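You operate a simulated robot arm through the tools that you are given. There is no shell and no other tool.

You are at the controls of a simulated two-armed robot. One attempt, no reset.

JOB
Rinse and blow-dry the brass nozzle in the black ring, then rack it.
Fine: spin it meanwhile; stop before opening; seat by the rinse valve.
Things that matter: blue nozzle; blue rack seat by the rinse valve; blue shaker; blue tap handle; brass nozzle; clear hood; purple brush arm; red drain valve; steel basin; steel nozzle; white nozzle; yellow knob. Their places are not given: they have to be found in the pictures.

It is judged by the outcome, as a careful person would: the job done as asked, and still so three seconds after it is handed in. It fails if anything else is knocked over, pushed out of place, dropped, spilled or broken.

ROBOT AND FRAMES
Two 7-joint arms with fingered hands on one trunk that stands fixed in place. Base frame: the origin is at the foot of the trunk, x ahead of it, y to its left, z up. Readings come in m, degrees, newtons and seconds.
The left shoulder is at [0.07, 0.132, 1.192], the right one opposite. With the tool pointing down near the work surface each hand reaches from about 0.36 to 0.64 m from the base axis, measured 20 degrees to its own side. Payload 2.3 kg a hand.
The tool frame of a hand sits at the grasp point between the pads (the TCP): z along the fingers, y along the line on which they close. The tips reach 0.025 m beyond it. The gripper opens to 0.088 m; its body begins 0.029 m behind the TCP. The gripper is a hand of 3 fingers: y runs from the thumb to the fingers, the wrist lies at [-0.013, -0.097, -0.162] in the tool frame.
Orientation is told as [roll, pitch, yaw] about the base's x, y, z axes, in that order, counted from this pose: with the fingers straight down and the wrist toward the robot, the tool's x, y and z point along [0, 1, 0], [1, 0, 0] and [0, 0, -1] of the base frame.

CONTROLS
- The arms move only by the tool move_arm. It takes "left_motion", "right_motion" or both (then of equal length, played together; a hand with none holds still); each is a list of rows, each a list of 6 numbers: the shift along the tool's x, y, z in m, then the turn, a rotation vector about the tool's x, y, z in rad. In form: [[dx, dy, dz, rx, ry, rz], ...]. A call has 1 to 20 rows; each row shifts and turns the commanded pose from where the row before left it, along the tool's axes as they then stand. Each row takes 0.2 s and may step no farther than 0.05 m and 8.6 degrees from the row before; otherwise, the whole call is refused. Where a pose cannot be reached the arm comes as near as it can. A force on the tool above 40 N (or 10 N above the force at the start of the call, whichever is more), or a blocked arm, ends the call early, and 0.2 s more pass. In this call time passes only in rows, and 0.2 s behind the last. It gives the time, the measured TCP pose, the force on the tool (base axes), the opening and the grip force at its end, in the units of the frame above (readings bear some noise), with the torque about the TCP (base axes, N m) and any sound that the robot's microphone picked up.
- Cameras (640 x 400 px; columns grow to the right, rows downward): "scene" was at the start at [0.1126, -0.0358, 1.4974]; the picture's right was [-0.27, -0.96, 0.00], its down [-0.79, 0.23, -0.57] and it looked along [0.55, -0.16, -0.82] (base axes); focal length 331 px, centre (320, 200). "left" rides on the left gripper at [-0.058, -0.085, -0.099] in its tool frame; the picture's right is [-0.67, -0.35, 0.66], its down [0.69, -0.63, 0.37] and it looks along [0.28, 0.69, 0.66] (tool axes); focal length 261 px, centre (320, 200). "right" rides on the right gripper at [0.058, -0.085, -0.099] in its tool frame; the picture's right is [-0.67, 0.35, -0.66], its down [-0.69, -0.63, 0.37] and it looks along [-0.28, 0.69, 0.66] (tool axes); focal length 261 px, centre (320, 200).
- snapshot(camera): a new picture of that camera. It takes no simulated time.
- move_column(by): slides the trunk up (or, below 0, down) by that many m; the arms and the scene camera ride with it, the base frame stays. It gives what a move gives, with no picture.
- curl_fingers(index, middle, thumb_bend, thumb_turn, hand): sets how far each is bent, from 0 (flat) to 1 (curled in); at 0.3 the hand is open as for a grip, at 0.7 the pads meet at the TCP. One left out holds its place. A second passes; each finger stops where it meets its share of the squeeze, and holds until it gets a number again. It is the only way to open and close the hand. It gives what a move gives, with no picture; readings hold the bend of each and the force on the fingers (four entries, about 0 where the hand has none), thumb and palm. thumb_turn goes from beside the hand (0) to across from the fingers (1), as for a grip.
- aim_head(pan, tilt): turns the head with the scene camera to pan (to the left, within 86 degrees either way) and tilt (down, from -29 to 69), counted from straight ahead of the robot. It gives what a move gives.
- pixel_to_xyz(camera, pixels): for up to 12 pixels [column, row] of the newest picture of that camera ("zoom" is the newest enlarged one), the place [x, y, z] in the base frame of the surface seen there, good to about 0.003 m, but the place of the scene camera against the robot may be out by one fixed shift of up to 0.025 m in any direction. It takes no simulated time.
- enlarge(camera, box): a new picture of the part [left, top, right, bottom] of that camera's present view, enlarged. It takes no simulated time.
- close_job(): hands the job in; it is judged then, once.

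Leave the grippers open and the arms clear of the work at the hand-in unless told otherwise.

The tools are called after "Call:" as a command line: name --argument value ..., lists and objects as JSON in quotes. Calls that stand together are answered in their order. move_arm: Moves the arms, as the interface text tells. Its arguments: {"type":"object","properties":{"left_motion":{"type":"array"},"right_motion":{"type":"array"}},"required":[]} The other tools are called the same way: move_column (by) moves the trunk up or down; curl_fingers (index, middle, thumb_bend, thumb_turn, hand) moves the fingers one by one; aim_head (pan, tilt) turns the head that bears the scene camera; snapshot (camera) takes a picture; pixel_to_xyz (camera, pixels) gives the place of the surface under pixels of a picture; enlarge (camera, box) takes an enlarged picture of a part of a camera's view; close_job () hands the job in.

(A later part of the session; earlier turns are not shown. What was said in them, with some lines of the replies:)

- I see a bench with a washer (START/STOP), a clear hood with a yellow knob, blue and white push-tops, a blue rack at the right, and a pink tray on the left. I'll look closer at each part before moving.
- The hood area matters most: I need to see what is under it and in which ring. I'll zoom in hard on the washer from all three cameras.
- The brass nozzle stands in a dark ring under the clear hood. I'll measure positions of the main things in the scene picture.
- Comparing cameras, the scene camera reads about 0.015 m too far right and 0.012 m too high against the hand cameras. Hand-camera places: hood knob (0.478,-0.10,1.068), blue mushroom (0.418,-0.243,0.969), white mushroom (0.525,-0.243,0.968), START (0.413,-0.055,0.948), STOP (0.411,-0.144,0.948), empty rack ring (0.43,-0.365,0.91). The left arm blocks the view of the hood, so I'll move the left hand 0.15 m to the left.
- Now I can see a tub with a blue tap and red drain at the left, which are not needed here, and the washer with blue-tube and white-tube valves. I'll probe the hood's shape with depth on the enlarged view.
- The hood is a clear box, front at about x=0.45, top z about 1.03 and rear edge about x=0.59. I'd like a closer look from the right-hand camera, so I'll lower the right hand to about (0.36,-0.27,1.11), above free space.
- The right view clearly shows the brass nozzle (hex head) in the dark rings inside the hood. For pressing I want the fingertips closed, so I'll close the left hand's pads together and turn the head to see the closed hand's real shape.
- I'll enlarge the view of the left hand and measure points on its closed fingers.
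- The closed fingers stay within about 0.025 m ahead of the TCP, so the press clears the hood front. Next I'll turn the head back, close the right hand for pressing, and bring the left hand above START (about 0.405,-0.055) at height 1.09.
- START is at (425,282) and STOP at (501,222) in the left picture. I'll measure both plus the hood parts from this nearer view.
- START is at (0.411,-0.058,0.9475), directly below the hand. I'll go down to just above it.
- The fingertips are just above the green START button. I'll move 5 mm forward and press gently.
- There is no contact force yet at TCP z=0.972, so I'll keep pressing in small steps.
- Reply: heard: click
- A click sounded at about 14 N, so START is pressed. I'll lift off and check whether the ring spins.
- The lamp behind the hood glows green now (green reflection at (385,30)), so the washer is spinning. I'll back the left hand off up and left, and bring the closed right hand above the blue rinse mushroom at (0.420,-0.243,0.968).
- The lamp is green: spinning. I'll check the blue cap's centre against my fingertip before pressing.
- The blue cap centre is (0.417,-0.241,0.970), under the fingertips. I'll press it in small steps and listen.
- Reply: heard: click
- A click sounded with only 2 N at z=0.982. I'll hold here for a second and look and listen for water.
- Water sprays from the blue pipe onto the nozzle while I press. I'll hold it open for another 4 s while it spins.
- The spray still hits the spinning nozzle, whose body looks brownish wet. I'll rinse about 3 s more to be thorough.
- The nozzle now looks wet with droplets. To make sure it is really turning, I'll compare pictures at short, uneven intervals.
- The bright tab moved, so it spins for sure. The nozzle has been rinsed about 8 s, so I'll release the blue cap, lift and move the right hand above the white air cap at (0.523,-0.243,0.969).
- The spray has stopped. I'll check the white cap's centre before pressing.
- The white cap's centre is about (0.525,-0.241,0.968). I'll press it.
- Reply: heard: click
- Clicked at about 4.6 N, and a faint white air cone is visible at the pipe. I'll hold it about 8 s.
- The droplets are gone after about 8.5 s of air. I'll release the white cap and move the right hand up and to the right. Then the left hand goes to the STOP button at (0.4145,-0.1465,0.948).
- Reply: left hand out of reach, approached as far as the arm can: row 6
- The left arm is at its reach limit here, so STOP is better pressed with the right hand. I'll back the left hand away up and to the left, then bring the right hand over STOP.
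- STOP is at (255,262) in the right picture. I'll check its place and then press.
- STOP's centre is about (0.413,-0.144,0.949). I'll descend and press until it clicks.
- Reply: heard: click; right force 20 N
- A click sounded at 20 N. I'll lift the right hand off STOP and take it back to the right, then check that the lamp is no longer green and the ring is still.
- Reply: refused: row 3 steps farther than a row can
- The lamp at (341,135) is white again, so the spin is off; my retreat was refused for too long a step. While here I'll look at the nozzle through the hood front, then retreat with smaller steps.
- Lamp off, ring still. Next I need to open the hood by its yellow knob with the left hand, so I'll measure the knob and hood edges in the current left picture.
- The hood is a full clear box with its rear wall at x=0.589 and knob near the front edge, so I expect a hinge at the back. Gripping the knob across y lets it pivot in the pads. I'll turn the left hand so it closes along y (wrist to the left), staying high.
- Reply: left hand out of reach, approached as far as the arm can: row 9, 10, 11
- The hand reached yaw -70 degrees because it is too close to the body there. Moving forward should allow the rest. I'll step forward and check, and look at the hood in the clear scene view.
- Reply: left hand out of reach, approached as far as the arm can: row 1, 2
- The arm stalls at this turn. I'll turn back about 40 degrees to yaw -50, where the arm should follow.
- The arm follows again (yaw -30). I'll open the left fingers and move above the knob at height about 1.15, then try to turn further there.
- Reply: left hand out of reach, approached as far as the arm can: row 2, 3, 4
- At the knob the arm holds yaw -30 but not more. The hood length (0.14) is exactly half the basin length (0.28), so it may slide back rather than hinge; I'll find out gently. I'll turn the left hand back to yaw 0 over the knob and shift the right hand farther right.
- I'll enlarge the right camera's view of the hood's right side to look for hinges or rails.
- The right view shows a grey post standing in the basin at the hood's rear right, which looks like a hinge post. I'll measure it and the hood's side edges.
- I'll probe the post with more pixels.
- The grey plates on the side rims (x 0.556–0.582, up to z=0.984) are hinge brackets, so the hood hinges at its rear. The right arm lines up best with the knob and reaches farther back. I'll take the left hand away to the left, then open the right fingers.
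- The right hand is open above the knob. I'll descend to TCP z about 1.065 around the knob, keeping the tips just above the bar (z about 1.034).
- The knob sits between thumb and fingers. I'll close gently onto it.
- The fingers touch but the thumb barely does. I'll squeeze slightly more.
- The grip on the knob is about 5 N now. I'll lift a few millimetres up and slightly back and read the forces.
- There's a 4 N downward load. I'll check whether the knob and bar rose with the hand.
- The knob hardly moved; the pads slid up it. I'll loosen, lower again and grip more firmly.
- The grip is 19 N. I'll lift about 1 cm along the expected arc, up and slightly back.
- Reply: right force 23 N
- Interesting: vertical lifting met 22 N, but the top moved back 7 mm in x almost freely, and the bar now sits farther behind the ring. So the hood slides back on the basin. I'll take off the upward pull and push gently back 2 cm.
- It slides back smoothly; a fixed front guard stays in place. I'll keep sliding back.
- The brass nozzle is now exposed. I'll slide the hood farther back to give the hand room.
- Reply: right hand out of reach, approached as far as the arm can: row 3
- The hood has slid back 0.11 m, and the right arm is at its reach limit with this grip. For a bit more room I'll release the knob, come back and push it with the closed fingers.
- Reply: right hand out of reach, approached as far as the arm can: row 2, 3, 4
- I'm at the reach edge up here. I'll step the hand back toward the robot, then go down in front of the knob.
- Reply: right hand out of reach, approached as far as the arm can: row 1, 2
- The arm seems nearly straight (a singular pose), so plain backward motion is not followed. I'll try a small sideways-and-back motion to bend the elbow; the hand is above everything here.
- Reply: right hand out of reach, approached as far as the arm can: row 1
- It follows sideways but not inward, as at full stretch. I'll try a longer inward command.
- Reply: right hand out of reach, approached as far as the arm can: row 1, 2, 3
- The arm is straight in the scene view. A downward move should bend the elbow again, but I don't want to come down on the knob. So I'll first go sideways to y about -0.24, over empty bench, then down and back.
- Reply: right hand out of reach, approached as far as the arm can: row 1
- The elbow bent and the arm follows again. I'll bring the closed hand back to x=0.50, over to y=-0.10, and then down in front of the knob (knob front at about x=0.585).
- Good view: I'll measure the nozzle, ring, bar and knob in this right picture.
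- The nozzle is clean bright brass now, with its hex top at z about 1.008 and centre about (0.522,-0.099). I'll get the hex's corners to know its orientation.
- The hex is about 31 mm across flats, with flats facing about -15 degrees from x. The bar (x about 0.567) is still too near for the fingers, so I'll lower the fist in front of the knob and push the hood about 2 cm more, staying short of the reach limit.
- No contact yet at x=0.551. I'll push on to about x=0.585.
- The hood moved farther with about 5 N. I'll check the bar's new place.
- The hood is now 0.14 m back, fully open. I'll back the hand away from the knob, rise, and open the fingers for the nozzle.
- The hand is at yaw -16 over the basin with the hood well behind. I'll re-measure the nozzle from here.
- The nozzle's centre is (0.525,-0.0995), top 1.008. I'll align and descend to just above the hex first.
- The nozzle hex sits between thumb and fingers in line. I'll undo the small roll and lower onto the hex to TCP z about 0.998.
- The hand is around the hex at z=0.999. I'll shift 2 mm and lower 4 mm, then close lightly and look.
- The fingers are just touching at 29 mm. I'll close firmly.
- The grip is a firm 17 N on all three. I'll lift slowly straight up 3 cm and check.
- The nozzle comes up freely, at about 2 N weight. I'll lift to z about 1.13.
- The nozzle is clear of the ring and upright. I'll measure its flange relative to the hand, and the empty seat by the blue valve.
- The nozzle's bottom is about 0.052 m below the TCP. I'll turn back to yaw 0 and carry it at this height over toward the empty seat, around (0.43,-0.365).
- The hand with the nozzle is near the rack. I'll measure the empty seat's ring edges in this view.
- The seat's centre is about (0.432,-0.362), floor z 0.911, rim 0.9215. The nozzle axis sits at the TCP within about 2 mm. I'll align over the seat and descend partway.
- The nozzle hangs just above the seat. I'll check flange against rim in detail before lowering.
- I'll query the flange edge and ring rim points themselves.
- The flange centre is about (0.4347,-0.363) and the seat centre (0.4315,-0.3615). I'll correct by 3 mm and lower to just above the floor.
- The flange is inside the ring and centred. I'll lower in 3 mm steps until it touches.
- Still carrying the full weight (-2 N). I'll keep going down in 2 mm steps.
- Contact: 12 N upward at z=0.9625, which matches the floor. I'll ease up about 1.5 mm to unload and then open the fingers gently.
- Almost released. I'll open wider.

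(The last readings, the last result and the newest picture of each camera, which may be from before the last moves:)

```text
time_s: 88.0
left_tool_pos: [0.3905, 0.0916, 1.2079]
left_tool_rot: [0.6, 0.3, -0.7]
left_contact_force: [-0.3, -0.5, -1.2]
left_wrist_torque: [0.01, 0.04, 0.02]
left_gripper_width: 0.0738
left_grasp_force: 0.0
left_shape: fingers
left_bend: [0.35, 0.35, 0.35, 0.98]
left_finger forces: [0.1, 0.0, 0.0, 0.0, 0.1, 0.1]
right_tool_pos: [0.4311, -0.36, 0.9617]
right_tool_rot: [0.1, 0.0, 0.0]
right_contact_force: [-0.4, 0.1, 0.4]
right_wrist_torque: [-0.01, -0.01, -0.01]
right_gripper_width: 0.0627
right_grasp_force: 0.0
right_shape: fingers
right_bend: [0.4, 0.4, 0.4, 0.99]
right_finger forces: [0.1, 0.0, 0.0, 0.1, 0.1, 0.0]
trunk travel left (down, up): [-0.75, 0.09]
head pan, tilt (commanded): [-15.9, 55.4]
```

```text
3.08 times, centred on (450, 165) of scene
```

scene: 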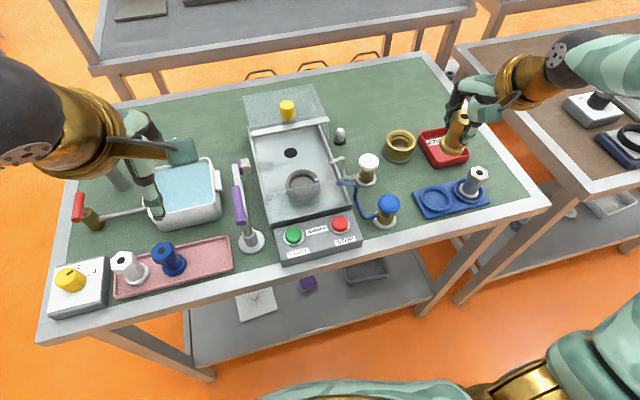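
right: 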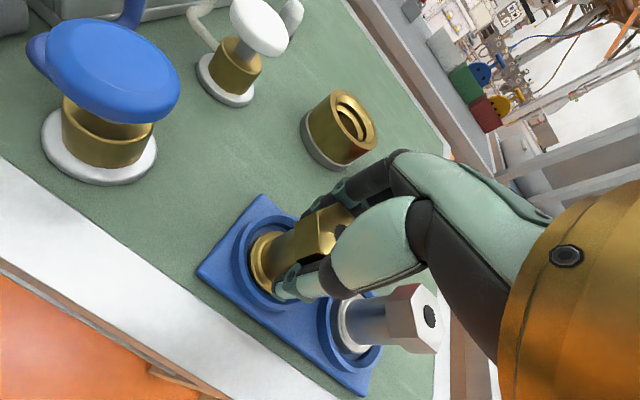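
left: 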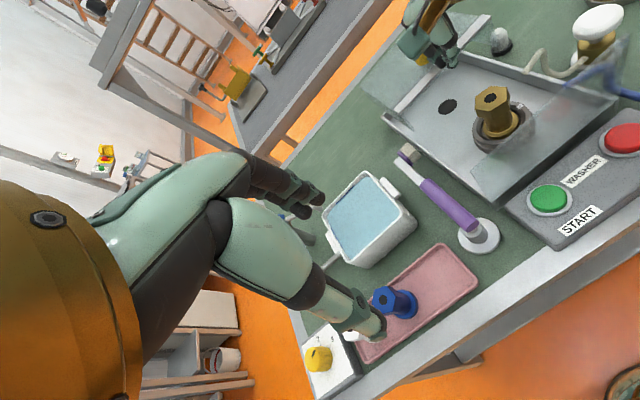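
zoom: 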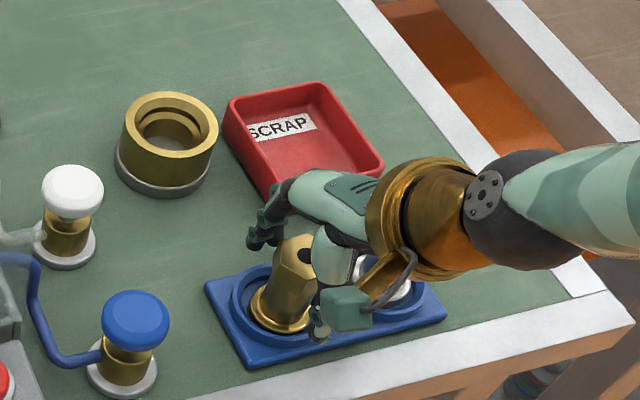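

The nozzle stands upright in the seat with the fingers clear. I'll raise the hand straight up.

Call:
move_arm --right_motion '[[0, 0, -0.01, 0, 0, 0], [0, 0, -0.02, 0, 0, 0], [0, 0, -0.03, 0, 0, 0], [0, 0, -0.04, 0, 0, 0], [0, 0, -0.04, 0, 0, 0]]'

Call:
snapshot --camera "right"

Call:
enlarge --camera "right" --box '[140, 230, 340, 390]'

Call:
snapshot --camera "scene"

```text
time_s: 89.2
left_tool_pos: [0.3904, 0.0924, 1.2078]
left_tool_rot: [0.6, 0.3, -0.8]
left_contact_force: [-1.2, -0.1, 0.1]
left_wrist_torque: [0.0, -0.01, 0.04]
left_gripper_width: 0.0742
left_grasp_force: 0.0
left_shape: fingers
left_bend: [0.35, 0.35, 0.35, 0.98]
left_finger forces: [0.0, 0.0, 0.0, 0.0, 0.0, 0.0]
right_tool_pos: [0.4327, -0.3614, 1.1019]
right_tool_rot: [0.0, -0.1, 0.0]
right_contact_force: [-0.4, 0.9, 1.2]
right_wrist_torque: [0.02, 0.03, -0.03]
right_gripper_width: 0.0629
right_grasp_force: 0.0
right_shape: fingers
right_bend: [0.4, 0.4, 0.4, 0.99]
right_finger forces: [0.0, 0.1, 0.1, 0.0, 0.0, 0.0]
trunk travel left (down, up): [-0.75, 0.09]
head pan, tilt (commanded): [-15.9, 55.4]
```

```text
taken
```

right: 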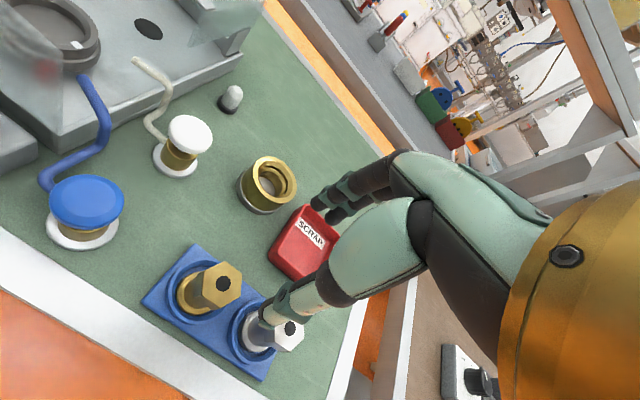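

```text
2.50 times, centred on (240, 310) of right
```

zoom: 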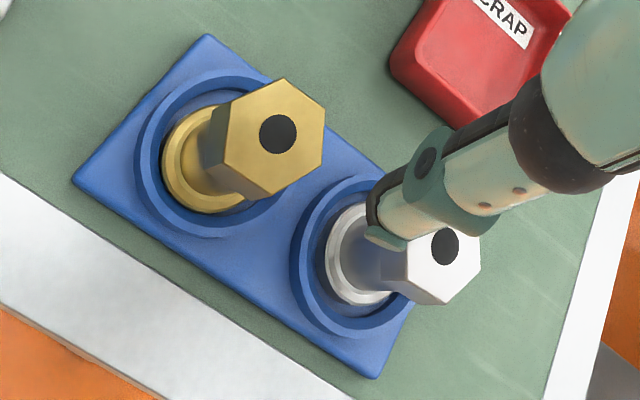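

```text
taken
```

scene: 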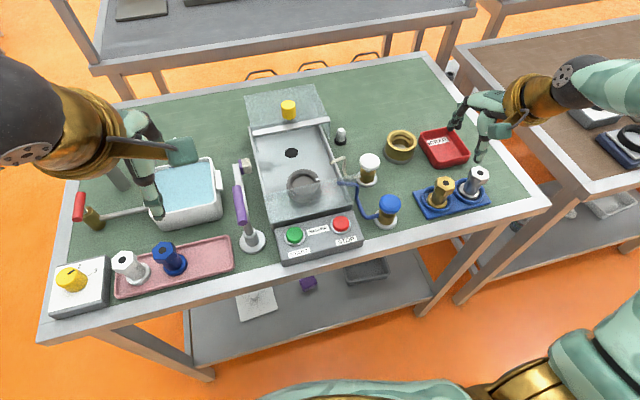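

The brass nozzle stands in the seat beside the blue rinse valve. I'll verify it is upright and seated by measuring its top and flange.

Call:
pixel_to_xyz --camera "zoom" --pixels '[[278, 134], [250, 105], [305, 115], [255, 180], [315, 160], [175, 185], [200, 205], [445, 246], [340, 285]]'

Call:
enlarge --camera "scene" --box '[390, 150, 510, 240]'

Call:
enlarge --camera "scene" --box '[230, 80, 400, 250]'

```text
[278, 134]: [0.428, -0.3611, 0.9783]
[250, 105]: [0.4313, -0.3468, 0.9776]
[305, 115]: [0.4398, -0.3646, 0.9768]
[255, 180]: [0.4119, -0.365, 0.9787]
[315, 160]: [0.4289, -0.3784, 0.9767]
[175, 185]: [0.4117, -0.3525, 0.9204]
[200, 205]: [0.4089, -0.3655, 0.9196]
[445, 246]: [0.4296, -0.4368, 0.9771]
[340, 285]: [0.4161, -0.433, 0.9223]
```

```text
4.44 times, centred on (450, 195) of scene
```

zoom: 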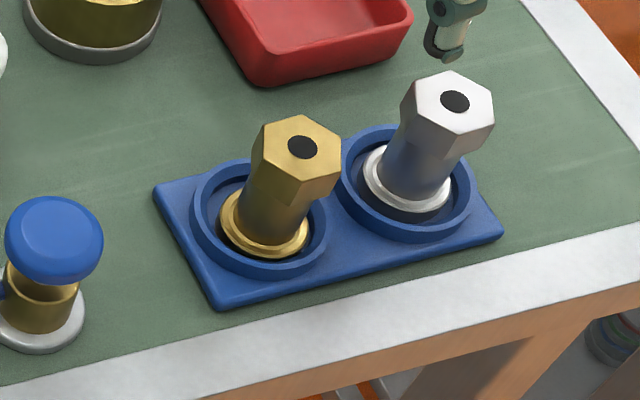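

```text
2.35 times, centred on (315, 165) of scene
```

zoom: 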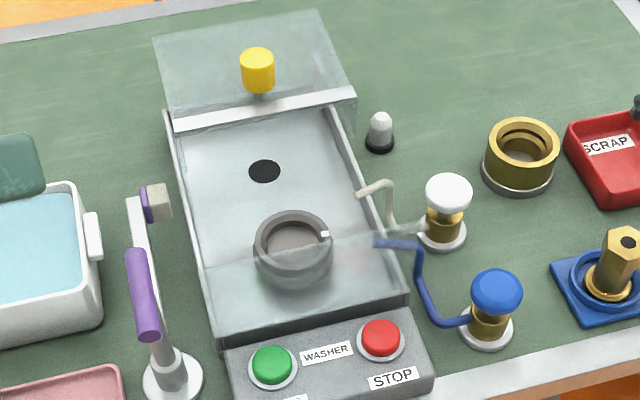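

Top heights match (0.978 vs 0.977 for the steel one); the nozzle is upright and seated and nothing else has moved. I'll retract both arms clear and open both hands fully.

Call:
move_arm --right_motion '[[0, -0.01, -0.03, 0, 0, 0], [0, -0.025, -0.03, 0, 0, 0], [0, -0.03, -0.03, 0, 0, 0], [0.01, -0.03, -0.01, 0, 0, 0]]' --left_motion '[[0.02, -0.015, -0.01, 0, 0, 0], [0.03, -0.015, -0.01, 0, 0, 0], [0.03, -0.015, -0.01, 0, 0, 0], [0.02, -0.015, -0.005, 0, 0, 0]]'

Call:
curl_fingers --hand "right" --index 0.3 --middle 0.3 --thumb_bend 0.3

Call:
curl_fingers --hand "left" --index 0.3 --middle 0.3 --thumb_bend 0.3

Call:
snapshot --camera "scene"

Call:
snapshot --camera "right"

```text
time_s: 90.2
left_tool_pos: [0.3322, 0.1922, 1.245]
left_tool_rot: [0.5, 0.3, -0.9]
left_contact_force: [-0.2, -0.4, -1.3]
left_wrist_torque: [-0.01, -0.01, 0.01]
left_gripper_width: 0.074
left_grasp_force: 0.1
left_shape: fingers
left_bend: [0.35, 0.35, 0.35, 0.98]
left_finger forces: [0.1, 0.0, 0.0, 0.0, 0.0, 0.0]
right_tool_pos: [0.3346, -0.3508, 1.2033]
right_tool_rot: [-0.2, -0.2, 0.1]
right_contact_force: [-0.2, -1.1, -0.1]
right_wrist_torque: [0.03, -0.01, 0.01]
right_gripper_width: 0.0631
right_grasp_force: 0.1
right_shape: fingers
right_bend: [0.4, 0.4, 0.4, 0.99]
right_finger forces: [0.0, 0.1, 0.0, 0.0, 0.0, 0.0]
trunk travel left (down, up): [-0.75, 0.09]
head pan, tilt (commanded): [-15.9, 55.4]
```

```text
time_s: 91.2
left_tool_pos: [0.3345, 0.1911, 1.244]
left_tool_rot: [0.7, 0.4, -0.7]
left_contact_force: [-0.5, -0.2, -0.2]
left_wrist_torque: [0.0, -0.02, -0.01]
left_gripper_width: 0.0739
left_grasp_force: 0.1
left_shape: fingers
left_bend: [0.35, 0.35, 0.35, 0.98]
left_finger forces: [0.0, 0.1, 0.0, 0.1, 0.0, 0.0]
right_tool_pos: [0.3364, -0.3536, 1.2013]
right_tool_rot: [0.0, 0.0, 0.0]
right_contact_force: [-0.8, -1.8, 0.5]
right_wrist_torque: [-0.01, -0.02, 0.01]
right_gripper_width: 0.0845
right_grasp_force: 0.1
right_shape: fingers
right_bend: [0.3, 0.3, 0.3, 0.98]
right_finger forces: [0.0, 0.1, 0.0, 0.0, 0.0, 0.0]
trunk travel left (down, up): [-0.75, 0.09]
head pan, tilt (commanded): [-15.9, 55.4]
```

```text
time_s: 92.2
left_tool_pos: [0.334, 0.19, 1.2441]
left_tool_rot: [0.6, 0.2, -0.8]
left_contact_force: [1.1, 0.6, -0.2]
left_wrist_torque: [-0.01, 0.01, -0.01]
left_gripper_width: 0.0842
left_grasp_force: 0.1
left_shape: fingers
left_bend: [0.3, 0.3, 0.3, 0.98]
left_finger forces: [0.0, 0.1, 0.1, 0.1, 0.0, 0.0]
right_tool_pos: [0.3358, -0.3529, 1.2019]
right_tool_rot: [0.0, -0.1, 0.1]
right_contact_force: [-0.3, 0.3, -0.3]
right_wrist_torque: [-0.04, 0.0, -0.02]
right_gripper_width: 0.0842
right_grasp_force: 0.1
right_shape: fingers
right_bend: [0.3, 0.3, 0.3, 0.98]
right_finger forces: [0.1, 0.1, 0.0, 0.0, 0.0, 0.1]
trunk travel left (down, up): [-0.75, 0.09]
head pan, tilt (commanded): [-15.9, 55.4]
```

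```text
taken
```

scene: 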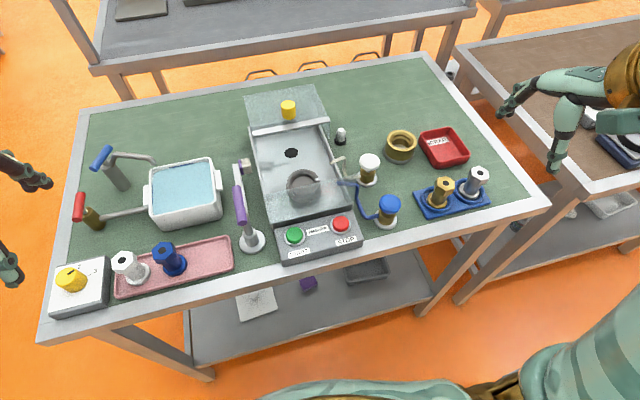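

```text
taken
```

right: 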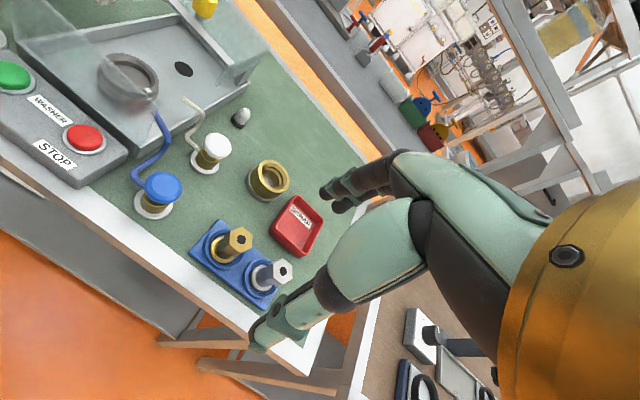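

Everything is in place. One last close look at the nozzle for remaining water before handing in.

Call:
enlarge --camera "right" --box '[190, 210, 300, 310]'

Call:
enlarge --camera "scene" --box '[410, 165, 470, 220]'

```text
4.00 times, centred on (245, 260) of right
```

zoom: 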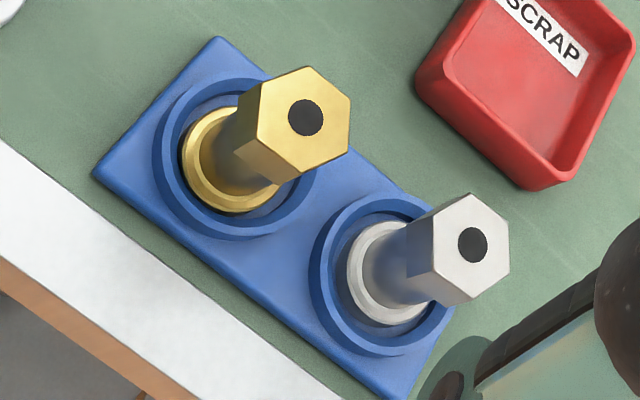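

```text
7.27 times, centred on (440, 192) of scene
```

zoom: 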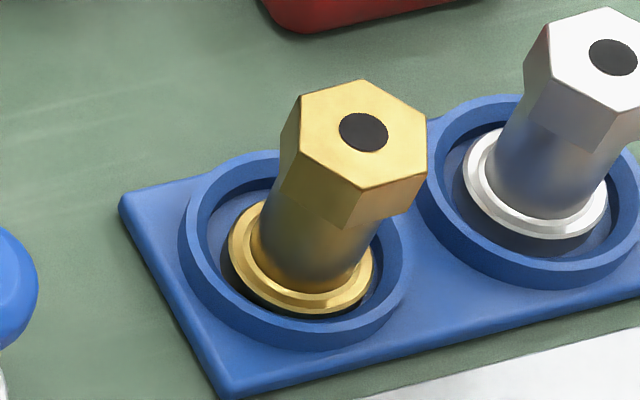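

The brass nozzle is clean, dry and upright in the seat by the rinse valve. The washer is stopped, both valves are released, and the arms are clear with hands open. I'm handing the job in.

Call:
close_job

```text
The job is handed in.
```

I rinsed and blew dry the brass nozzle while it spun, then stopped the washer and racked the nozzle in the seat by the rinse valve. The job is handed in; I don't have the judging result.

- **Spin:** I pressed START before any water. The lamp turned green, and pictures taken moments apart showed the ring turning.
- **Rinse:** I held the blue valve down for about 8.5 s, and water sprayed onto the nozzle.
- **Blow-dry:** I held the white valve down for about 8.5 s. No droplets were visible afterwards, and none show in the last close-ups.
- **Stop and open:** I pressed STOP and the lamp went out before I touched the hood. The hood slides back rather than lifting. I first tried lifting it by the knob and met about 22 N of resistance, then slid it back freely.
- **Rack:** The nozzle stands upright in the seat, with its top level with the steel nozzle beside it.

I left the hood slid back, since closing it wasn't asked. Nothing else was moved or knocked over in the last pictures. Both hands are open and clear of the bench.
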